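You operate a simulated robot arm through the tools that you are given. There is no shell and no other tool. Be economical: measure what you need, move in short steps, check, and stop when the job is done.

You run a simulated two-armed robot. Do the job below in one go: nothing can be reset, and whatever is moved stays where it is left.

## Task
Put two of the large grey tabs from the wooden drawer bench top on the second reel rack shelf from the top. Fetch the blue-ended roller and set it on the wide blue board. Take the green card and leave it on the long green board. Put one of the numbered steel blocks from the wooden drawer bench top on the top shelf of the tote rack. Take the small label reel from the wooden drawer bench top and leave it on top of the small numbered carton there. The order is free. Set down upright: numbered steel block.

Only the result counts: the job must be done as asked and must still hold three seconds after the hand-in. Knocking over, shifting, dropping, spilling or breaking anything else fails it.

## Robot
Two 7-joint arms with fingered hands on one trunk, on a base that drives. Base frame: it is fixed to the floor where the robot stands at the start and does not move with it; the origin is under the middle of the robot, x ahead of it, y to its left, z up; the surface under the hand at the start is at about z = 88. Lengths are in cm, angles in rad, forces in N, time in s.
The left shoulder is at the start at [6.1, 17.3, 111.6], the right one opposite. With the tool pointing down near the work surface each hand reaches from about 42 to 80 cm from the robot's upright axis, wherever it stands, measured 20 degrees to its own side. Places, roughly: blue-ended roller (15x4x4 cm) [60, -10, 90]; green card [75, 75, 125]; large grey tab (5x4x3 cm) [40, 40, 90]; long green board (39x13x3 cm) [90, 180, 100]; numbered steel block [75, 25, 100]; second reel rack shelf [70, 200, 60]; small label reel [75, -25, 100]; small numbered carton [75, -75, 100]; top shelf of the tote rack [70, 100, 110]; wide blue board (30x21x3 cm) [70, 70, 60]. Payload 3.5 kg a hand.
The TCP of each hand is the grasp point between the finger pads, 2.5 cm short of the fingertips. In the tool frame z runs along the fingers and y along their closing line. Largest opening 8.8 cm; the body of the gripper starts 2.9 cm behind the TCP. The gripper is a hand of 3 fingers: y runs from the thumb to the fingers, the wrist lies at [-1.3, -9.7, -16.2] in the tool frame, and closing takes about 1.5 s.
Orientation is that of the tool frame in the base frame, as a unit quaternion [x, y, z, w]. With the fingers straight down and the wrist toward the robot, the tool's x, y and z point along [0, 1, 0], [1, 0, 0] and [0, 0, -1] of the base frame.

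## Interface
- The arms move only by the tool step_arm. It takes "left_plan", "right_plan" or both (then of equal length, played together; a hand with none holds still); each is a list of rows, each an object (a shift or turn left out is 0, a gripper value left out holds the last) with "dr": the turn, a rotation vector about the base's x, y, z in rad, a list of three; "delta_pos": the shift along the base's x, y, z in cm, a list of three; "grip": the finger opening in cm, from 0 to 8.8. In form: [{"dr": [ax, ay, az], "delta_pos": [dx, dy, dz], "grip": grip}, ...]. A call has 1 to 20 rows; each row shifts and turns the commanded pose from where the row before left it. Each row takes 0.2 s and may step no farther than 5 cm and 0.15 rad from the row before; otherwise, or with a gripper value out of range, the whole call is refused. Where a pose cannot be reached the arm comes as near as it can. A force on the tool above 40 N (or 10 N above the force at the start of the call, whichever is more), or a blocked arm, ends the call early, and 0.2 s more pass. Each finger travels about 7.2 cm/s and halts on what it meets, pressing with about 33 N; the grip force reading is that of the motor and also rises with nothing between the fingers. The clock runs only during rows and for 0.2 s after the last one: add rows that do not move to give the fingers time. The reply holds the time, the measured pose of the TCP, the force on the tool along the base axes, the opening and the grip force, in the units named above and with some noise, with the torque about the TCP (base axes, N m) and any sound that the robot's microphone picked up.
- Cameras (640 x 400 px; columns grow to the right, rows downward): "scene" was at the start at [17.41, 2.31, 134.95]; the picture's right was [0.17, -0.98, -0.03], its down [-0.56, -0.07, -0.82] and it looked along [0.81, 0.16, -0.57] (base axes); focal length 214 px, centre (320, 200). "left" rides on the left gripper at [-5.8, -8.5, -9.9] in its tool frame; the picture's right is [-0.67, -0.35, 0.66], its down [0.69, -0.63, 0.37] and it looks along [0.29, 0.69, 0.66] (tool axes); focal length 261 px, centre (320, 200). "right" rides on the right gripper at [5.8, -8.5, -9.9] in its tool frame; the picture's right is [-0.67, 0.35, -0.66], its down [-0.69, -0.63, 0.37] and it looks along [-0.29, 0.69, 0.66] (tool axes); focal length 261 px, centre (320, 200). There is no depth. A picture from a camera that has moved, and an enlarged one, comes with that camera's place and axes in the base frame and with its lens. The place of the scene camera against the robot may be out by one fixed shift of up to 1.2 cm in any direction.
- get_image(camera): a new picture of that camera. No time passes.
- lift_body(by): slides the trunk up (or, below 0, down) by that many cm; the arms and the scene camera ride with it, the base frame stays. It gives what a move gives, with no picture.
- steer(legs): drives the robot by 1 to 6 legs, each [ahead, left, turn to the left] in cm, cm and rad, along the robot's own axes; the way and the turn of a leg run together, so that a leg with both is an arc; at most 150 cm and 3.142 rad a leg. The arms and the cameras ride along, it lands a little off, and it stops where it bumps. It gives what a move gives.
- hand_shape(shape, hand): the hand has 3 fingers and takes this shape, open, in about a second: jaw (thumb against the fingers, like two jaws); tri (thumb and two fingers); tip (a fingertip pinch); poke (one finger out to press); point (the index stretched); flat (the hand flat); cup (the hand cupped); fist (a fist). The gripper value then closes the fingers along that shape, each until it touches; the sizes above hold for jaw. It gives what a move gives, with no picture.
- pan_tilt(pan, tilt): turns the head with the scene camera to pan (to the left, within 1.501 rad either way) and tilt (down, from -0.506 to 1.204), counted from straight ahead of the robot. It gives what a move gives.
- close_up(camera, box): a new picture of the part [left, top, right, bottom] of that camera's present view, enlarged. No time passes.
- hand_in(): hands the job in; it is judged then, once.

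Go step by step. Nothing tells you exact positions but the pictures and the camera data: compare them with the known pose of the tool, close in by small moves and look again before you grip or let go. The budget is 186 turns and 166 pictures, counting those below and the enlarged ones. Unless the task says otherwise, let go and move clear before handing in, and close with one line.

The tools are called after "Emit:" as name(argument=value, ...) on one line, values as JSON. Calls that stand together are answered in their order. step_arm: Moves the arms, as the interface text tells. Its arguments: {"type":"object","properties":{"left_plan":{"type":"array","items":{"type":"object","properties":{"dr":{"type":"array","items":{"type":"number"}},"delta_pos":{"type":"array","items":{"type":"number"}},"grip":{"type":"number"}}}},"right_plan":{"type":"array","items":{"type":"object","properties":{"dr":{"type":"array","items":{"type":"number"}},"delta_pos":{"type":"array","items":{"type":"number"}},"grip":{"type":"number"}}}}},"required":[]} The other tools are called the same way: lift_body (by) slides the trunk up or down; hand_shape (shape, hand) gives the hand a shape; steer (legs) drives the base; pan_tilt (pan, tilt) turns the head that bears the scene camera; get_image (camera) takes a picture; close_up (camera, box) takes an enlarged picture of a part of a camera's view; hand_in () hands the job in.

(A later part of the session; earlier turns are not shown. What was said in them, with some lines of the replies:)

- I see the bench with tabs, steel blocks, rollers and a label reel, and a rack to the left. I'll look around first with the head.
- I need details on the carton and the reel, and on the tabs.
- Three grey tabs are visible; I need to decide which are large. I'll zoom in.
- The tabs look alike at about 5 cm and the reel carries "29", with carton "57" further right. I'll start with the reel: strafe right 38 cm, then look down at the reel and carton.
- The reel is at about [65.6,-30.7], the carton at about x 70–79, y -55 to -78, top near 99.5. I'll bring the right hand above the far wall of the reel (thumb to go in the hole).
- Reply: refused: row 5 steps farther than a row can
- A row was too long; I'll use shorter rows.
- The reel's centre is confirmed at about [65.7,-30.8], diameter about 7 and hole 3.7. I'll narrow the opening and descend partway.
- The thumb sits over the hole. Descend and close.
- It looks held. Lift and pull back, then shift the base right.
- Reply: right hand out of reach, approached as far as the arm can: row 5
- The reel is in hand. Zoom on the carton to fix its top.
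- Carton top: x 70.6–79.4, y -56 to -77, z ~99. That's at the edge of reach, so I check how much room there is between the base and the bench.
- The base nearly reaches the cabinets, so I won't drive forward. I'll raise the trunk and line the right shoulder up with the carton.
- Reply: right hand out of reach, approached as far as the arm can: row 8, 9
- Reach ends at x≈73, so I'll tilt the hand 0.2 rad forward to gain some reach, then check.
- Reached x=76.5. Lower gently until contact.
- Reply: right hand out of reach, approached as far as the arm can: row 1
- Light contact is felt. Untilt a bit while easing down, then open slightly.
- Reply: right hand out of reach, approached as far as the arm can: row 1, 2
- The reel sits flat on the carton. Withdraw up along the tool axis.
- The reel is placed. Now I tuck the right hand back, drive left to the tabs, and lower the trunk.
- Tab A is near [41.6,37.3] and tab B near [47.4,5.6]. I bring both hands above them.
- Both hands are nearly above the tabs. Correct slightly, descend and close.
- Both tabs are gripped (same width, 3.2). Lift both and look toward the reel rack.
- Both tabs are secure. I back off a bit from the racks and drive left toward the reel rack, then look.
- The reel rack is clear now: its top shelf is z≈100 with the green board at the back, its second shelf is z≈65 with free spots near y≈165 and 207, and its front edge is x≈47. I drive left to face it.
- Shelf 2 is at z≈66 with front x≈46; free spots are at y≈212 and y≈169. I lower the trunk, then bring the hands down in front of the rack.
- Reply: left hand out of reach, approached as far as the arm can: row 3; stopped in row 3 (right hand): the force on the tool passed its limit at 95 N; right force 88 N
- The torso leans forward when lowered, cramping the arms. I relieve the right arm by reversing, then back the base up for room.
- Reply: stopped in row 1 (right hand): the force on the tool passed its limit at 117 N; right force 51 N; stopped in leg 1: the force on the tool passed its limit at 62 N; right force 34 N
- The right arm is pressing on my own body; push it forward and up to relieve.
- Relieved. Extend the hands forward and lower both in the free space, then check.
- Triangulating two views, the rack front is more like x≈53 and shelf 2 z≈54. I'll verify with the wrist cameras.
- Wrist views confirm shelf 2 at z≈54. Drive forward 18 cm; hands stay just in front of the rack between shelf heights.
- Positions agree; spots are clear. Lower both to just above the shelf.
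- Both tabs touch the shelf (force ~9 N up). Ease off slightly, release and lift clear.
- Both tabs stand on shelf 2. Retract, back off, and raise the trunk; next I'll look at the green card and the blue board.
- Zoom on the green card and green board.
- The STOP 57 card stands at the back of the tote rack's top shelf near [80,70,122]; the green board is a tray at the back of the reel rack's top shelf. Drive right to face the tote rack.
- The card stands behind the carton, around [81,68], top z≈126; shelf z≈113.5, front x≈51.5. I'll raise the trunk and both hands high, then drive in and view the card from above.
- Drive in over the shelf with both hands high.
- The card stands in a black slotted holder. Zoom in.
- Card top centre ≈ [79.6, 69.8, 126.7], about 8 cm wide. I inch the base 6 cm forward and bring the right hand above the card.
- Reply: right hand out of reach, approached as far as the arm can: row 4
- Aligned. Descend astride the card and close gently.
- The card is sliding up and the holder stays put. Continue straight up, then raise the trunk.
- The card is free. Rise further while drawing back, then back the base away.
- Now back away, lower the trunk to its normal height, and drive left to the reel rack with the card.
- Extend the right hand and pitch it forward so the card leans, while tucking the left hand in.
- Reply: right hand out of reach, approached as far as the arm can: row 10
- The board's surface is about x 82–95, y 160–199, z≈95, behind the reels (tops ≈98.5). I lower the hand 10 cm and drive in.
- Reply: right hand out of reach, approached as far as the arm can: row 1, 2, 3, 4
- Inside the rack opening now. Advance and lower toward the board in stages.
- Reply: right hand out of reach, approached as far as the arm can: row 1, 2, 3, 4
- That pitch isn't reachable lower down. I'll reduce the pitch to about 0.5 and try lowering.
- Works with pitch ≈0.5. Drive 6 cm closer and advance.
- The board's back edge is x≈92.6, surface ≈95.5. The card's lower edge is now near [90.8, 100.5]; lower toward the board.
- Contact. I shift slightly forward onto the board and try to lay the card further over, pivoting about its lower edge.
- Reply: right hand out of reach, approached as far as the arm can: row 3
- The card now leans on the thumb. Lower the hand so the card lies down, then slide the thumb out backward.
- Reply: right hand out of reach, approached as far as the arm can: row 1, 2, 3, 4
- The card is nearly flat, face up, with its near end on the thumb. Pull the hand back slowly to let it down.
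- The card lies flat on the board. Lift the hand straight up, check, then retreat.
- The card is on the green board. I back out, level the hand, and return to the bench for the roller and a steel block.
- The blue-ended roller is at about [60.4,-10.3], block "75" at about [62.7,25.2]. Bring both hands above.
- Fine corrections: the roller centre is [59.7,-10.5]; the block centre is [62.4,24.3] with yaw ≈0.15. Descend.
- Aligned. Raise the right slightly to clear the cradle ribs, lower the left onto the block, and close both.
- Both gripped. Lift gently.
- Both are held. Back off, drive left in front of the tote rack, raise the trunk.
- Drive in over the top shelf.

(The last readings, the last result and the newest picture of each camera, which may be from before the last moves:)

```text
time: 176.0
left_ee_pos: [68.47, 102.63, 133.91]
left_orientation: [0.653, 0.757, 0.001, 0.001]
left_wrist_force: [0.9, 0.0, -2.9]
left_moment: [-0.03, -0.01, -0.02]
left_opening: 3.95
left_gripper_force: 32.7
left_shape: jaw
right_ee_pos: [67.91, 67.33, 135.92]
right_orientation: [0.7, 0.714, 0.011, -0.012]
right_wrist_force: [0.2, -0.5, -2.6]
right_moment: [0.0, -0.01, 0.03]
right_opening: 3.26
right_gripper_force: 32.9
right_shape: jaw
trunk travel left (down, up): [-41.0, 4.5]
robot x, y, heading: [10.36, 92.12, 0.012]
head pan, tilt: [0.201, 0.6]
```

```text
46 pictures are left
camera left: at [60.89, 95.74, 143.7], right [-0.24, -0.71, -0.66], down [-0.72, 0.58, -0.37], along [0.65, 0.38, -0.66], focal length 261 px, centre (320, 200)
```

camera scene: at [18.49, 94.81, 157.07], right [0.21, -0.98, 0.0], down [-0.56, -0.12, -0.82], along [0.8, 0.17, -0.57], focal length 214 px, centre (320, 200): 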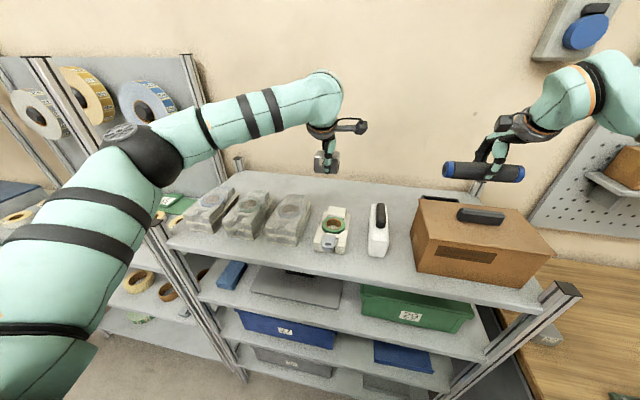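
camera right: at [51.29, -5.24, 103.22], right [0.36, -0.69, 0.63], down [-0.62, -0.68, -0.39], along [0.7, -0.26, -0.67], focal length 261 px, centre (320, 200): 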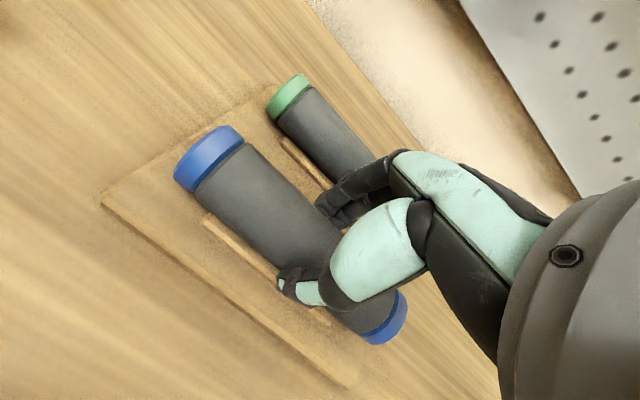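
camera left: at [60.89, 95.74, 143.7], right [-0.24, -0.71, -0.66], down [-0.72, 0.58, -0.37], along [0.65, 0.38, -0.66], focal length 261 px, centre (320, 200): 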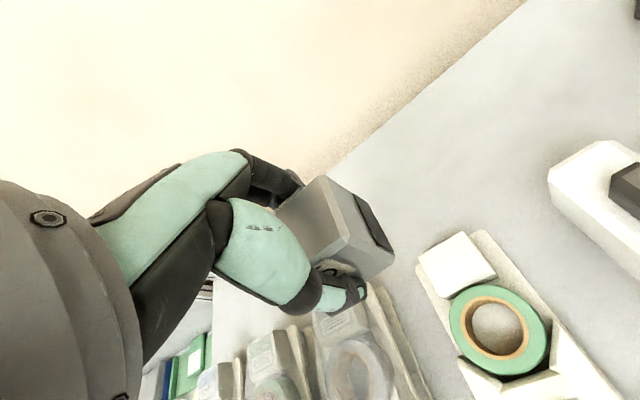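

Free space behind the tape dispenser, x≈75–93 at y≈103. Move the block to [79.5,103.5] and lower.

Emit:
step_arm(left_plan=[{"delta_pos": [3.5, 0.3, 0]}, {"delta_pos": [3.5, 0.3, 0]}, {"delta_pos": [3.5, 0.3, -2]}, {"delta_pos": [0.5, 0, -4]}, {"delta_pos": [0, 0, -4]}, {"delta_pos": [0, 0, -3]}, {}])

Emit:
get_image(camera="left")

Emit:
close_up(camera="scene", box=[260, 120, 420, 260])

```text
time: 177.6
left_ee_pos: [79.54, 103.64, 120.67]
left_orientation: [0.654, 0.757, 0.0, 0.0]
left_wrist_force: [0.5, 0.0, -3.3]
left_moment: [-0.05, 0.01, -0.02]
left_opening: 3.91
left_gripper_force: 33.0
left_shape: jaw
right_ee_pos: [67.83, 67.19, 136.02]
right_orientation: [0.7, 0.714, 0.011, -0.012]
right_wrist_force: [0.0, -0.1, -2.0]
right_moment: [0.0, 0.01, 0.01]
right_opening: 3.28
right_gripper_force: 33.4
right_shape: jaw
trunk travel left (down, up): [-41.0, 4.5]
robot x, y, heading: [10.68, 92.11, 0.01]
head pan, tilt: [0.201, 0.6]
```

```text
45 pictures are left
camera left: at [71.99, 96.72, 130.55], right [-0.24, -0.71, -0.66], down [-0.72, 0.59, -0.37], along [0.65, 0.38, -0.66], focal length 261 px, centre (320, 200)
```

left: 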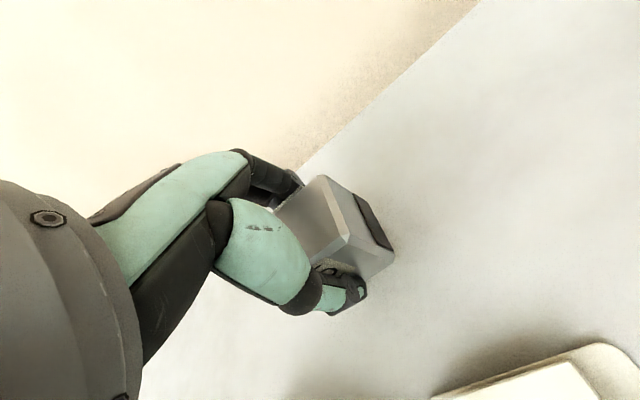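

```text
2.86 times, centred on (340, 190) of scene
camera zoom: at [18.52, 94.76, 157.07], right [0.21, -0.98, 0.0], down [-0.56, -0.12, -0.82], along [0.8, 0.17, -0.57], focal length 613 px, centre (263, 229)
```

zoom: 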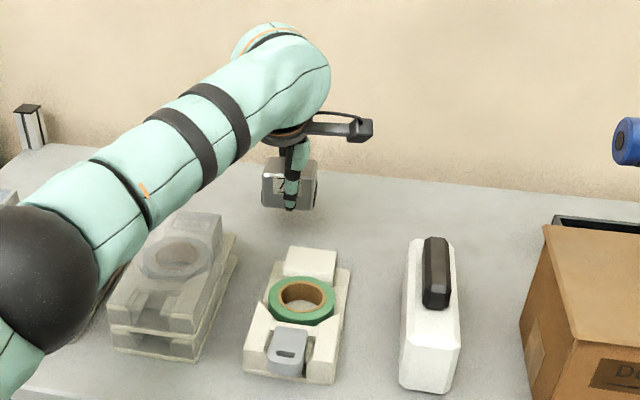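

Emit:
step_arm(left_plan=[{"delta_pos": [0, 0, -2]}, {"delta_pos": [0, 0, -1.2]}, {"delta_pos": [0, 0, -0.4]}, {"delta_pos": [0, 0, -0.4]}, {}])

```text
time: 178.8
left_ee_pos: [79.44, 103.55, 116.92]
left_orientation: [0.652, 0.758, 0.0, 0.001]
left_wrist_force: [2.6, 1.1, 4.4]
left_moment: [0.01, -0.06, 0.01]
left_opening: 3.91
left_gripper_force: 33.6
left_shape: jaw
right_ee_pos: [67.85, 67.27, 135.93]
right_orientation: [0.699, 0.715, 0.011, -0.011]
right_wrist_force: [-0.3, 0.0, -2.2]
right_moment: [-0.01, -0.01, 0.02]
right_opening: 3.28
right_gripper_force: 33.2
right_shape: jaw
trunk travel left (down, up): [-41.0, 4.5]
robot x, y, heading: [10.43, 92.49, 0.005]
head pan, tilt: [0.201, 0.6]
```

Contact (weight taken by the shelf). Release and lift clear.

Emit:
step_arm(left_plan=[{"delta_pos": [0, 0, 0]}, {"grip": 5.2}, {}, {"grip": 6.6}, {}, {"delta_pos": [0, 0, 2]}, {"delta_pos": [0, 0, 3]}, {"delta_pos": [0, 0, 4]}, {"delta_pos": [0, 0, 4]}, {"delta_pos": [-1, 0, 4]}, {}])

Emit:
get_image(camera="left")

Emit:
get_image(camera="scene")

```text
time: 181.2
left_ee_pos: [78.31, 103.27, 133.81]
left_orientation: [0.653, 0.758, 0.001, 0.0]
left_wrist_force: [0.3, -0.8, 0.2]
left_moment: [-0.02, -0.01, 0.01]
left_opening: 6.55
left_gripper_force: 0.2
left_shape: jaw
right_ee_pos: [67.86, 66.99, 136.06]
right_orientation: [0.7, 0.714, 0.01, -0.012]
right_wrist_force: [0.0, 0.2, -2.3]
right_moment: [-0.01, -0.04, -0.01]
right_opening: 3.3
right_gripper_force: 33.4
right_shape: jaw
trunk travel left (down, up): [-41.0, 4.5]
robot x, y, heading: [10.45, 92.28, 0.005]
head pan, tilt: [0.201, 0.6]
```

```text
43 pictures are left
camera left: at [70.79, 96.5, 143.68], right [-0.24, -0.71, -0.66], down [-0.72, 0.58, -0.37], along [0.65, 0.38, -0.66], focal length 261 px, centre (320, 200)
```

left: 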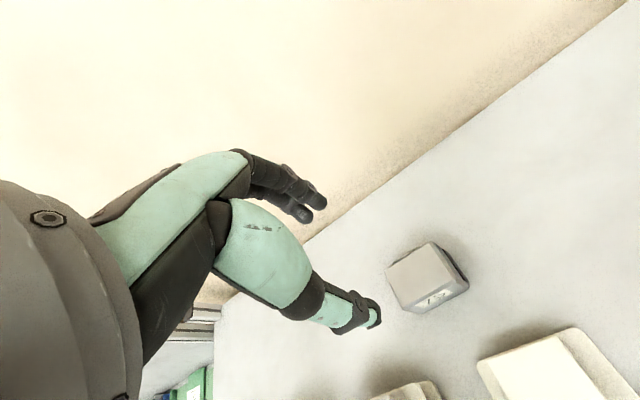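

```text
42 pictures are left
camera scene: at [18.49, 94.83, 157.06], right [0.21, -0.98, 0.0], down [-0.56, -0.12, -0.82], along [0.8, 0.17, -0.57], focal length 214 px, centre (320, 200)
```

scene: 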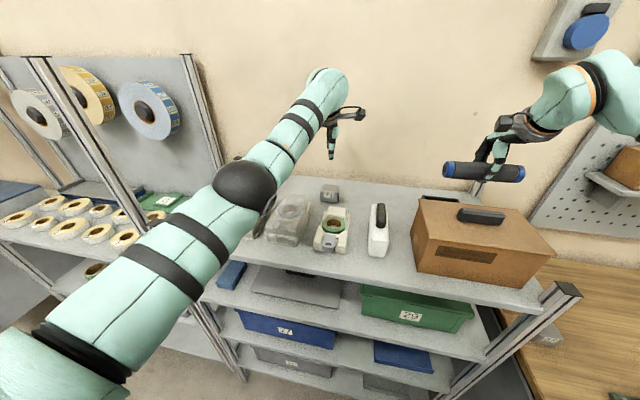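

The block stands upright on the top shelf. Back out, then lower the trunk for the roller.

Emit:
steer(legs=[[-50, 0, 0]])

Emit:
step_arm(left_plan=[{"delta_pos": [-3.5, 0, 0]}, {"delta_pos": [-3.5, 0, 0]}, {"delta_pos": [-3.5, 0, 0]}, {"delta_pos": [-3, 0, 0]}, {}], right_plan=[{"delta_pos": [1, 0, 0]}, {"delta_pos": [1, 0, 0]}, {}, {}, {}])

Emit:
lift_body(by=-38)

Emit:
pan_tilt(pan=-0.1, tilt=0.1)

Emit:
get_image(camera="scene")

```text
time: 184.2
left_ee_pos: [28.07, 103.15, 133.64]
left_orientation: [0.651, 0.759, 0.0, 0.0]
left_wrist_force: [-0.6, 0.0, -0.3]
left_moment: [-0.01, 0.01, 0.02]
left_opening: 6.56
left_gripper_force: 0.1
left_shape: jaw
right_ee_pos: [17.61, 67.05, 135.95]
right_orientation: [0.698, 0.716, 0.01, -0.013]
right_wrist_force: [0.2, 0.5, -2.3]
right_moment: [-0.01, 0.01, 0.02]
right_opening: 3.29
right_gripper_force: 33.1
right_shape: jaw
trunk travel left (down, up): [-41.0, 4.5]
robot x, y, heading: [-40.67, 91.97, 0.012]
head pan, tilt: [0.201, 0.6]
```

```text
time: 185.4
left_ee_pos: [14.4, 103.41, 133.85]
left_orientation: [0.651, 0.759, 0.0, 0.0]
left_wrist_force: [0.2, -0.9, -0.3]
left_moment: [-0.01, 0.04, -0.04]
left_opening: 6.58
left_gripper_force: 0.0
left_shape: jaw
right_ee_pos: [19.65, 67.03, 136.1]
right_orientation: [0.698, 0.716, 0.01, -0.011]
right_wrist_force: [0.6, -0.6, -2.0]
right_moment: [-0.02, 0.01, 0.02]
right_opening: 3.26
right_gripper_force: 33.2
right_shape: jaw
trunk travel left (down, up): [-41.0, 4.5]
robot x, y, heading: [-40.47, 91.94, 0.011]
head pan, tilt: [0.201, 0.6]
```

```text
time: 189.0
left_ee_pos: [21.47, 106.77, 79.03]
left_orientation: [0.618, 0.775, -0.075, -0.106]
left_wrist_force: [-0.4, -1.1, 0.1]
left_moment: [-0.01, -0.03, 0.0]
left_opening: 6.57
left_gripper_force: 0.0
left_shape: jaw
right_ee_pos: [19.37, 67.11, 98.0]
right_orientation: [0.699, 0.715, 0.01, -0.012]
right_wrist_force: [-0.7, 0.2, -2.0]
right_moment: [-0.04, 0.01, 0.0]
right_opening: 3.29
right_gripper_force: 33.3
right_shape: jaw
trunk travel left (down, up): [-3.0, 42.5]
robot x, y, heading: [-40.18, 91.96, 0.01]
head pan, tilt: [0.201, 0.6]
```

```text
time: 190.0
left_ee_pos: [21.46, 106.8, 78.91]
left_orientation: [0.618, 0.775, -0.075, -0.107]
left_wrist_force: [0.7, -0.3, -0.4]
left_moment: [-0.03, -0.02, 0.04]
left_opening: 6.59
left_gripper_force: 0.0
left_shape: jaw
right_ee_pos: [19.47, 67.09, 98.02]
right_orientation: [0.698, 0.715, 0.011, -0.012]
right_wrist_force: [0.4, -0.5, -2.5]
right_moment: [-0.05, -0.01, -0.02]
right_opening: 3.27
right_gripper_force: 33.2
right_shape: jaw
trunk travel left (down, up): [-3.0, 42.5]
robot x, y, heading: [-40.22, 92.14, 0.011]
head pan, tilt: [-0.099, 0.099]
```

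```text
41 pictures are left
camera scene: at [-6.87, 92.0, 112.29], right [-0.08, -1.0, 0.04], down [-0.54, 0.0, -0.84], along [0.84, -0.09, -0.54], focal length 214 px, centre (320, 200)
```

scene: 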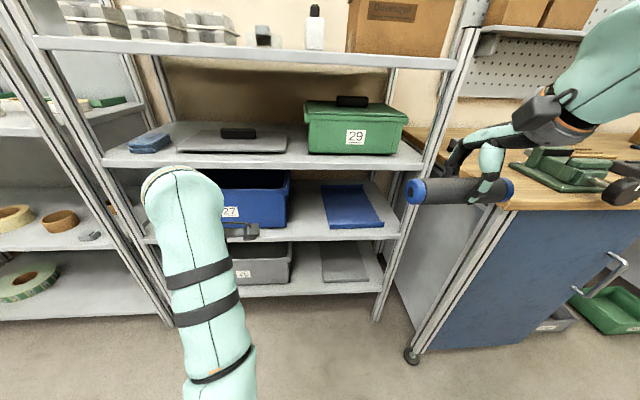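

The trunk is low; the blue board spans x≈57–88, y≈59–80 on shelf 3 (z≈57). Extend and lower the right hand in free space, pitching 0.25, and pull the left hand back.

Emit:
step_arm(right_plan=[{"delta_pos": [3, 0.6, -2]}, {"delta_pos": [3, 0.6, -3]}, {"delta_pos": [2, 0.6, -4]}, {"delta_pos": [0, 0.6, -4], "dr": [0, -0.1, 0]}, {"delta_pos": [0, 0, -4], "dr": [0, -0.1, 0]}, {"delta_pos": [0, 0, -4], "dr": [0, -0.05, 0]}, {"delta_pos": [0, 0, -3]}, {}], left_plan=[{"delta_pos": [-1, 0, 2]}, {"delta_pos": [-1, 0, 2]}, {"delta_pos": [-1, 0, 2]}, {}, {}, {}, {}, {}])

Emit:
get_image(camera="scene")

Emit:
get_image(camera="right")

```text
time: 192.0
left_ee_pos: [22.25, 110.23, 84.06]
left_orientation: [0.597, 0.792, -0.077, -0.103]
left_wrist_force: [1.1, 0.0, -0.1]
left_moment: [0.03, 0.0, 0.03]
left_opening: 6.62
left_gripper_force: 0.0
left_shape: jaw
left hand out of reach, approached as far as the arm can: row 1, 2, 3
right_ee_pos: [27.25, 69.62, 74.05]
right_orientation: [0.692, 0.712, 0.096, 0.077]
right_wrist_force: [0.4, 0.6, -2.0]
right_moment: [-0.03, 0.0, -0.02]
right_opening: 3.27
right_gripper_force: 33.0
right_shape: jaw
trunk travel left (down, up): [-3.0, 42.5]
robot x, y, heading: [-40.55, 91.76, 0.013]
head pan, tilt: [-0.099, 0.099]
stopped in row 8 (left hand): the arm was blocked; the commanded pose is now the measured one
```

```text
40 pictures are left
camera scene: at [-6.84, 92.02, 112.29], right [-0.08, -1.0, 0.05], down [-0.54, 0.0, -0.84], along [0.84, -0.09, -0.54], focal length 214 px, centre (320, 200)
```

scene: 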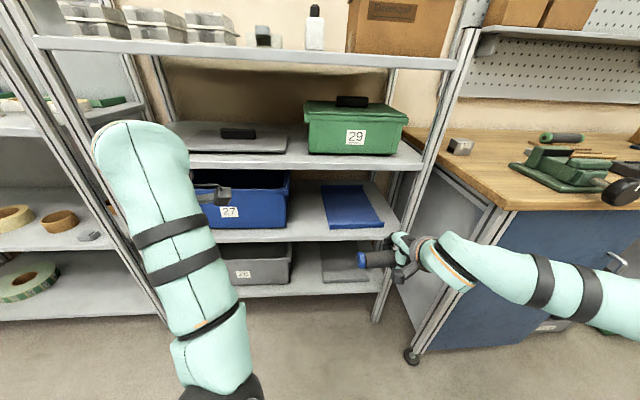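

```text
39 pictures are left
camera right: at [16.45, 74.85, 81.73], right [0.2, -0.68, 0.7], down [-0.5, -0.69, -0.53], along [0.84, -0.25, -0.48], focal length 261 px, centre (320, 200)
```

right: 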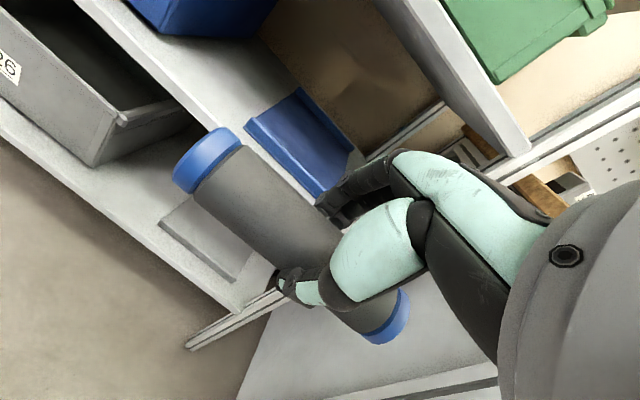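

Extend a little more and lower to z≈68 before entering the shelf, and shift the base slightly left.

Emit:
step_arm(right_plan=[{"delta_pos": [2, 0, -2]}, {"delta_pos": [2, 0, -2]}, {"delta_pos": [2, 0, -1.5]}, {}])

Emit:
steer(legs=[[0, 2, -0.01], [17, 0, 0]])

Emit:
get_image(camera="scene")

Emit:
get_image(camera="right")

```text
time: 193.0
left_ee_pos: [22.24, 110.15, 84.14]
left_orientation: [0.597, 0.792, -0.075, -0.103]
left_wrist_force: [-0.2, -0.4, 0.6]
left_moment: [0.01, 0.0, -0.05]
left_opening: 6.58
left_gripper_force: 0.1
left_shape: jaw
right_ee_pos: [33.11, 69.47, 68.46]
right_orientation: [0.691, 0.712, 0.097, 0.078]
right_wrist_force: [0.1, 0.3, -0.8]
right_moment: [-0.03, 0.0, 0.01]
right_opening: 3.26
right_gripper_force: 33.5
right_shape: jaw
trunk travel left (down, up): [-3.0, 42.5]
robot x, y, heading: [-40.28, 91.73, 0.01]
head pan, tilt: [-0.099, 0.099]
```

```text
time: 194.8
left_ee_pos: [39.53, 111.68, 84.22]
left_orientation: [0.601, 0.789, -0.075, -0.103]
left_wrist_force: [0.2, -0.8, -0.8]
left_moment: [0.05, 0.01, 0.01]
left_opening: 6.58
left_gripper_force: 0.0
left_shape: jaw
right_ee_pos: [50.1, 70.91, 68.39]
right_orientation: [0.695, 0.708, 0.096, 0.078]
right_wrist_force: [0.0, 0.8, -1.9]
right_moment: [-0.02, 0.02, -0.01]
right_opening: 3.25
right_gripper_force: 32.5
right_shape: jaw
trunk travel left (down, up): [-3.0, 42.5]
robot x, y, heading: [-23.54, 94.05, 0.005]
head pan, tilt: [-0.099, 0.099]
```

```text
38 pictures are left
camera scene: at [10.22, 93.74, 112.26], right [-0.09, -1.0, 0.04], down [-0.54, 0.01, -0.84], along [0.84, -0.1, -0.54], focal length 214 px, centre (320, 200)
```

scene: 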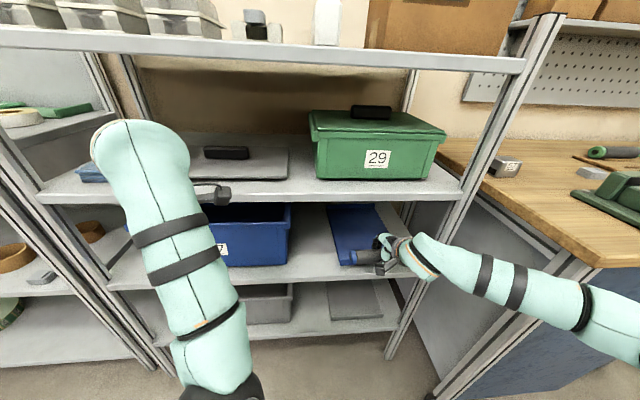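

```text
37 pictures are left
camera right: at [39.29, 76.32, 76.1], right [0.19, -0.68, 0.7], down [-0.51, -0.68, -0.53], along [0.84, -0.26, -0.48], focal length 261 px, centre (320, 200)
```

right: 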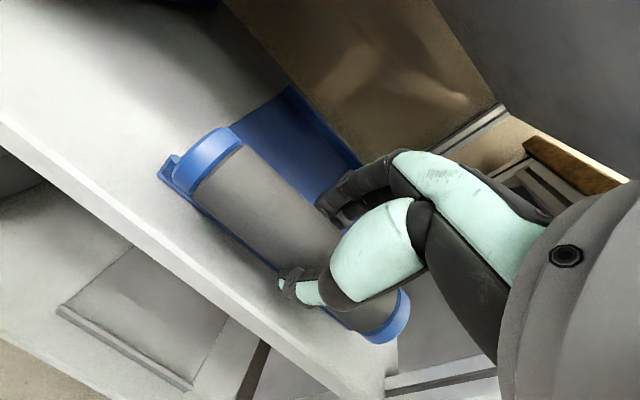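

Extend the right arm 12 cm into the shelf above the board.

Emit:
step_arm(right_plan=[{"delta_pos": [3, -0.2, 0]}, {"delta_pos": [3, -0.2, 0]}, {"delta_pos": [3, -0.2, 0]}, {"delta_pos": [2.5, -0.2, 0]}, {}])

Emit:
get_image(camera="right")

Emit:
get_image(camera="scene")

```text
time: 196.0
left_ee_pos: [38.3, 111.81, 84.88]
left_orientation: [0.601, 0.79, -0.072, -0.099]
left_wrist_force: [-0.3, 1.2, -0.3]
left_moment: [0.02, -0.01, -0.01]
left_opening: 6.6
left_gripper_force: 0.0
left_shape: jaw
right_ee_pos: [60.29, 70.46, 68.62]
right_orientation: [0.691, 0.712, 0.096, 0.08]
right_wrist_force: [-0.4, -0.1, -2.6]
right_moment: [0.0, -0.02, -0.04]
right_opening: 3.25
right_gripper_force: 33.4
right_shape: jaw
trunk travel left (down, up): [-3.0, 42.5]
robot x, y, heading: [-23.18, 94.11, -0.001]
head pan, tilt: [-0.099, 0.099]
```

```text
36 pictures are left
camera right: at [49.36, 75.78, 76.36], right [0.19, -0.68, 0.71], down [-0.5, -0.69, -0.52], along [0.84, -0.25, -0.47], focal length 261 px, centre (320, 200)
```

right: 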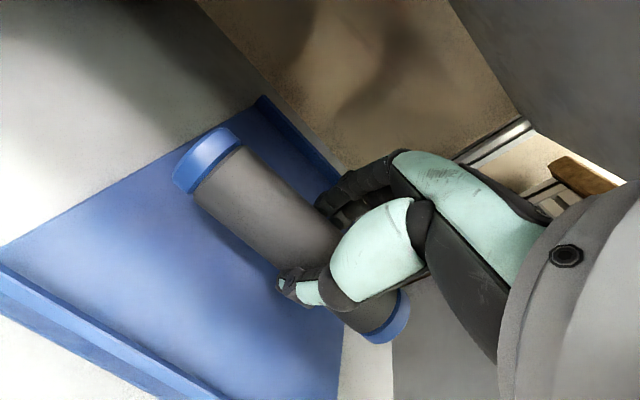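

```text
35 pictures are left
camera scene: at [8.63, 93.83, 112.57], right [-0.09, -0.99, 0.04], down [-0.53, 0.01, -0.85], along [0.84, -0.1, -0.53], focal length 214 px, centre (320, 200)
```

scene: 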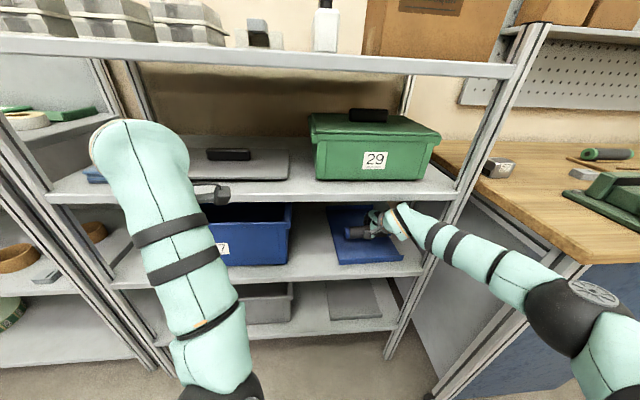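

The roller is over the board, behind its front lip. Lower.

Emit:
step_arm(right_plan=[{"delta_pos": [0, 0, -2]}, {"delta_pos": [0, 0, -2]}, {"delta_pos": [0, 0, -1.2]}, {}])

Emit:
get_image(camera="right")

Emit:
close_up(camera="scene", box=[300, 170, 460, 290])

```text
time: 197.0
left_ee_pos: [39.24, 111.85, 84.49]
left_orientation: [0.6, 0.79, -0.075, -0.102]
left_wrist_force: [0.4, 0.4, 0.1]
left_moment: [-0.02, -0.01, 0.03]
left_opening: 6.59
left_gripper_force: 0.1
left_shape: jaw
right_ee_pos: [61.62, 70.26, 64.0]
right_orientation: [0.694, 0.708, 0.099, 0.082]
right_wrist_force: [4.1, -0.8, 14.9]
right_moment: [0.01, -0.23, -0.03]
right_opening: 3.38
right_gripper_force: 33.1
right_shape: jaw
trunk travel left (down, up): [-3.0, 42.5]
robot x, y, heading: [-23.3, 93.78, 0.003]
head pan, tilt: [-0.099, 0.099]
```

```text
34 pictures are left
camera right: at [50.67, 75.58, 71.61], right [0.19, -0.68, 0.71], down [-0.5, -0.68, -0.53], along [0.85, -0.26, -0.47], focal length 261 px, centre (320, 200)
```

right: 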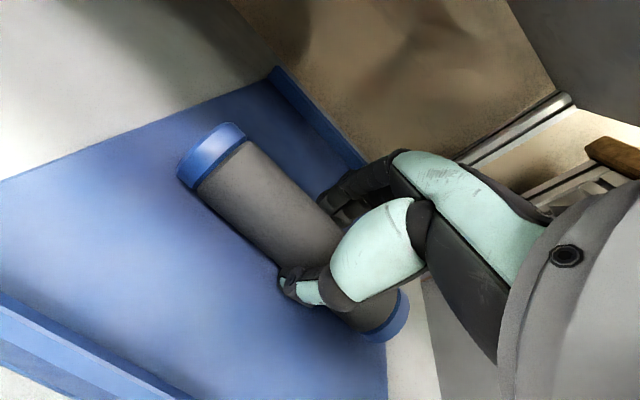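

```text
3.33 times, centred on (380, 230) of scene
camera zoom: at [9.8, 93.83, 112.48], right [-0.09, -1.0, 0.05], down [-0.54, 0.01, -0.84], along [0.84, -0.1, -0.53], focal length 715 px, centre (120, 100)
```

zoom: 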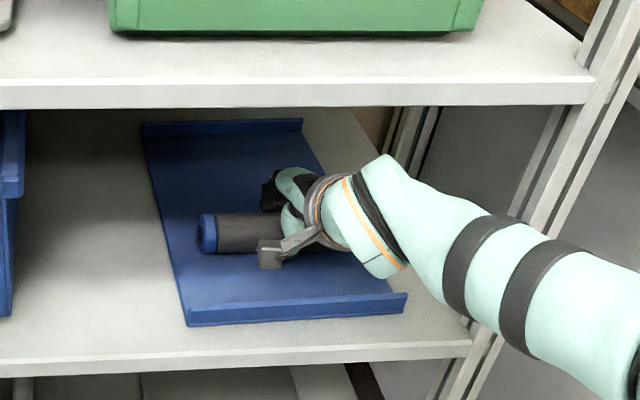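

Contact on the board. Ease up slightly and release slowly.

Emit:
step_arm(right_plan=[{"delta_pos": [0, 0, 0.2]}, {"delta_pos": [0, 0, 0.1]}, {"grip": 3.9}, {}, {"grip": 4.6}, {}, {"grip": 5.6}, {}, {}])

Emit:
get_image(camera="right")

```text
time: 199.0
left_ee_pos: [39.43, 111.79, 84.31]
left_orientation: [0.6, 0.79, -0.074, -0.103]
left_wrist_force: [0.2, 0.0, -0.7]
left_moment: [0.02, 0.0, 0.04]
left_opening: 6.59
left_gripper_force: 0.0
left_shape: jaw
right_ee_pos: [61.6, 70.17, 63.88]
right_orientation: [0.695, 0.708, 0.098, 0.08]
right_wrist_force: [2.3, 0.0, 8.2]
right_moment: [0.05, 0.12, -0.04]
right_opening: 5.08
right_gripper_force: 0.0
right_shape: jaw
trunk travel left (down, up): [-3.0, 42.5]
robot x, y, heading: [-23.32, 93.84, -0.001]
head pan, tilt: [-0.099, 0.099]
```

```text
32 pictures are left
camera right: at [50.66, 75.56, 71.48], right [0.19, -0.68, 0.71], down [-0.5, -0.68, -0.53], along [0.84, -0.26, -0.47], focal length 261 px, centre (320, 200)
```

right: 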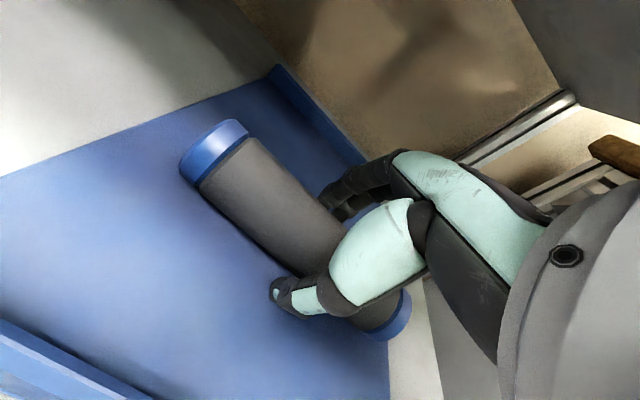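

Thumb touches the board lightly; withdraw along the tool axis.

Emit:
step_arm(right_plan=[{"delta_pos": [-0.1, 0, 0.5]}, {"delta_pos": [-0.25, 0, 1], "grip": 6.2}, {"delta_pos": [-0.25, 0, 1]}, {"delta_pos": [-0.4, 0, 1.5]}, {"delta_pos": [-0.4, 0, 1.5]}, {}])

Emit:
get_image(camera="right")

Emit:
close_up(camera="scene", box=[300, 170, 460, 290])

```text
time: 200.4
left_ee_pos: [39.53, 111.73, 84.08]
left_orientation: [0.599, 0.79, -0.075, -0.104]
left_wrist_force: [-0.5, -0.1, 0.0]
left_moment: [-0.01, 0.0, 0.01]
left_opening: 6.57
left_gripper_force: 0.1
left_shape: jaw
right_ee_pos: [59.98, 70.1, 68.57]
right_orientation: [0.695, 0.709, 0.094, 0.076]
right_wrist_force: [-0.1, -0.9, 0.1]
right_moment: [0.03, -0.04, 0.0]
right_opening: 6.16
right_gripper_force: 0.0
right_shape: jaw
trunk travel left (down, up): [-3.0, 42.5]
robot x, y, heading: [-23.21, 93.8, 0.001]
head pan, tilt: [-0.099, 0.099]
```

```text
31 pictures are left
camera right: at [49.22, 75.53, 76.33], right [0.2, -0.68, 0.7], down [-0.51, -0.69, -0.52], along [0.84, -0.25, -0.48], focal length 261 px, centre (320, 200)
```

right: 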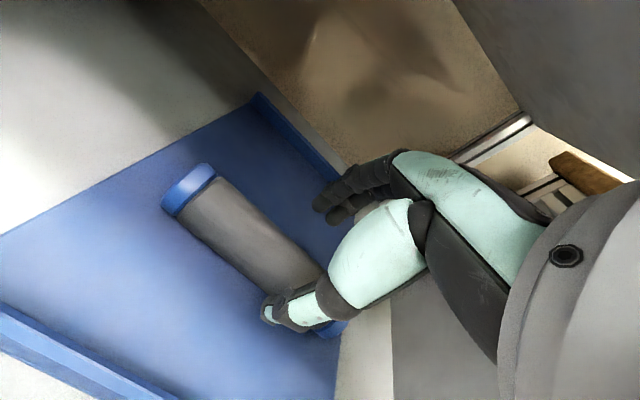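

```text
3.33 times, centred on (380, 230) of scene
camera zoom: at [10.17, 93.67, 112.17], right [-0.09, -1.0, 0.04], down [-0.54, 0.01, -0.84], along [0.84, -0.1, -0.54], focal length 715 px, centre (120, 100)
```

zoom: 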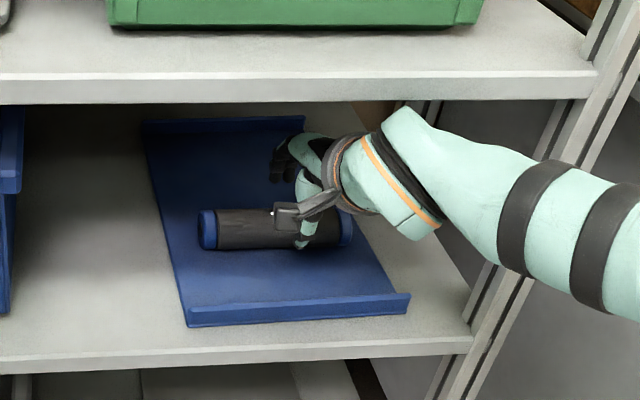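

Roller resting on the board. Lift a bit more and retract.

Emit:
step_arm(right_plan=[{"delta_pos": [-0.5, 0, 1]}, {"delta_pos": [-3, 0.2, 0]}, {"delta_pos": [-3.5, 0.2, 0]}, {"delta_pos": [-3.5, 0.2, 0]}, {}])

Emit:
steer(legs=[[-24, 0, 0]])

Emit:
get_image(camera="scene")

```text
time: 201.6
left_ee_pos: [39.51, 111.8, 84.3]
left_orientation: [0.599, 0.79, -0.075, -0.104]
left_wrist_force: [-0.6, 0.3, -1.2]
left_moment: [0.05, 0.0, 0.02]
left_opening: 6.58
left_gripper_force: 0.0
left_shape: jaw
right_ee_pos: [49.68, 70.87, 69.97]
right_orientation: [0.695, 0.709, 0.096, 0.078]
right_wrist_force: [0.7, 0.5, 1.0]
right_moment: [0.02, 0.02, 0.0]
right_opening: 6.2
right_gripper_force: 0.0
right_shape: jaw
trunk travel left (down, up): [-3.0, 42.5]
robot x, y, heading: [-23.13, 94.14, -0.0]
head pan, tilt: [-0.099, 0.099]
```

```text
time: 203.4
left_ee_pos: [15.37, 111.39, 84.33]
left_orientation: [0.602, 0.789, -0.074, -0.102]
left_wrist_force: [0.4, -1.0, 0.1]
left_moment: [-0.02, -0.03, -0.01]
left_opening: 6.55
left_gripper_force: 0.1
left_shape: jaw
right_ee_pos: [25.44, 70.54, 70.0]
right_orientation: [0.697, 0.706, 0.097, 0.079]
right_wrist_force: [-0.3, 0.4, -0.3]
right_moment: [0.01, -0.02, 0.01]
right_opening: 6.18
right_gripper_force: 0.0
right_shape: jaw
trunk travel left (down, up): [-3.0, 42.5]
robot x, y, heading: [-47.47, 93.97, -0.002]
head pan, tilt: [-0.099, 0.099]
```

```text
29 pictures are left
camera scene: at [-13.93, 93.6, 112.33], right [-0.09, -0.99, 0.04], down [-0.54, 0.01, -0.84], along [0.84, -0.1, -0.54], focal length 214 px, centre (320, 200)
```

scene: 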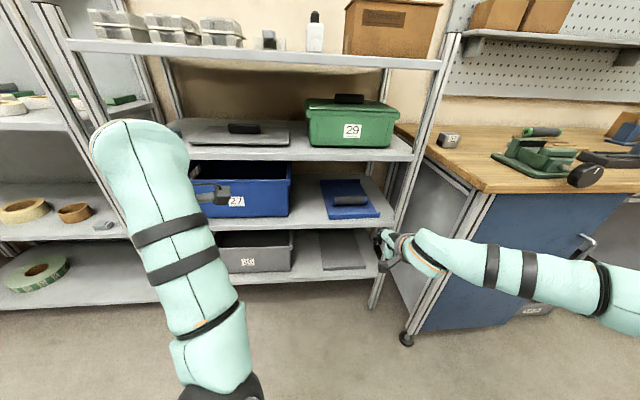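

Emit:
close_up(camera="scene", box=[300, 150, 420, 240])

Emit:
close_up(camera="scene", box=[60, 0, 460, 150])

Emit:
lift_body(by=35)

Emit:
pan_tilt(pan=-0.5, tilt=0.45)

Emit:
get_image(camera="scene")

```text
4.44 times, centred on (360, 195) of scene
camera zoom: at [-13.93, 93.6, 112.33], right [-0.09, -0.99, 0.04], down [-0.54, 0.01, -0.84], along [0.84, -0.1, -0.54], focal length 953 px, centre (142, 222)
```

zoom: 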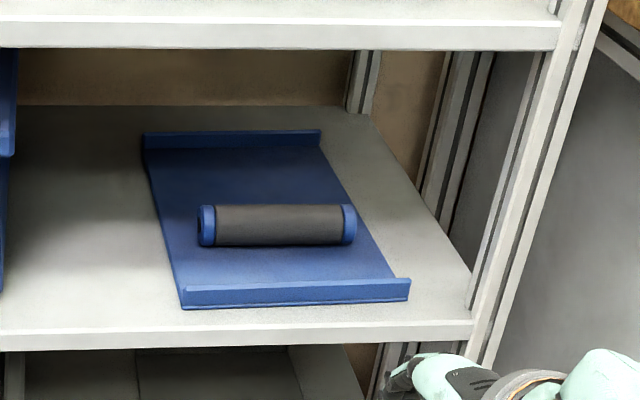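

```text
1.60 times, centred on (260, 75) of scene
camera zoom: at [-13.93, 93.6, 112.33], right [-0.09, -0.99, 0.04], down [-0.54, 0.01, -0.84], along [0.84, -0.1, -0.54], focal length 343 px, centre (416, 400)
```

zoom: 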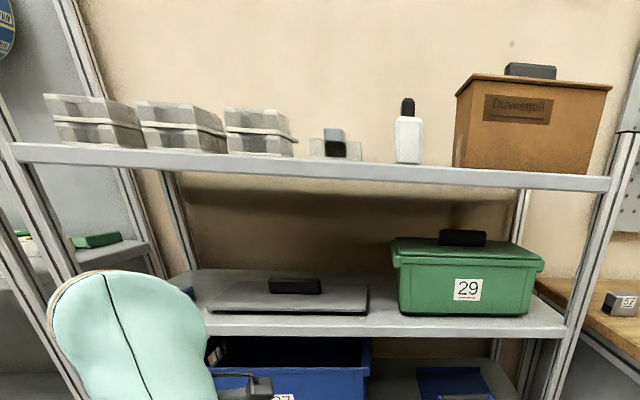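

```text
time: 206.8
left_ee_pos: [15.55, 111.33, 119.34]
left_orientation: [0.602, 0.789, -0.073, -0.103]
left_wrist_force: [0.9, -0.2, -0.6]
left_moment: [-0.02, -0.01, 0.01]
left_opening: 6.6
left_gripper_force: 0.0
left_shape: jaw
right_ee_pos: [25.53, 70.4, 104.84]
right_orientation: [0.696, 0.707, 0.097, 0.079]
right_wrist_force: [-0.3, 0.5, 0.2]
right_moment: [-0.02, 0.02, -0.04]
right_opening: 6.17
right_gripper_force: 0.1
right_shape: jaw
trunk travel left (down, up): [-38.0, 7.5]
robot x, y, heading: [-47.17, 93.81, -0.004]
head pan, tilt: [-0.099, 0.099]
```

```text
time: 207.7
left_ee_pos: [15.62, 111.52, 119.4]
left_orientation: [0.602, 0.788, -0.074, -0.103]
left_wrist_force: [-0.2, -0.5, 0.3]
left_moment: [0.0, -0.01, -0.02]
left_opening: 6.55
left_gripper_force: 0.0
left_shape: jaw
right_ee_pos: [25.5, 70.42, 105.01]
right_orientation: [0.697, 0.706, 0.096, 0.079]
right_wrist_force: [0.3, -0.4, 0.2]
right_moment: [0.03, -0.02, -0.01]
right_opening: 6.17
right_gripper_force: 0.0
right_shape: jaw
trunk travel left (down, up): [-38.0, 7.5]
robot x, y, heading: [-47.07, 94.25, -0.004]
head pan, tilt: [-0.499, 0.45]
```

```text
26 pictures are left
camera scene: at [-39.07, 90.2, 155.29], right [-0.48, -0.88, 0.01], down [-0.4, 0.21, -0.89], along [0.78, -0.43, -0.45], focal length 214 px, centre (320, 200)
```

scene: 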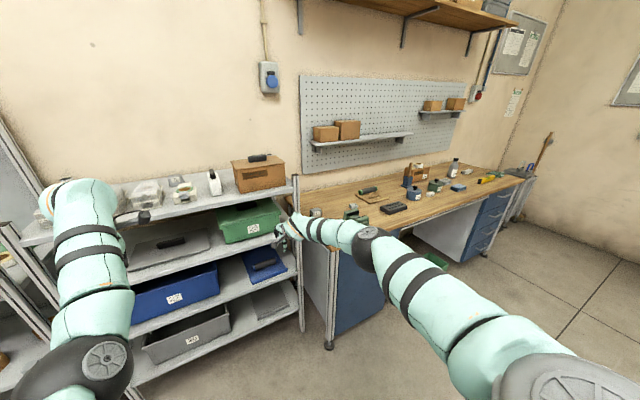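

Everything is in place: the roller is on the blue board, the block upright on the top shelf, the card on the green board, two tabs on shelf 2, and the reel on the carton. Both hands are clear, so I hand in.

Emit:
hand_in()

```text
The job is handed in.
```

I finished all five moves and handed the job in; nothing else was seen to be knocked over, dropped or shifted.
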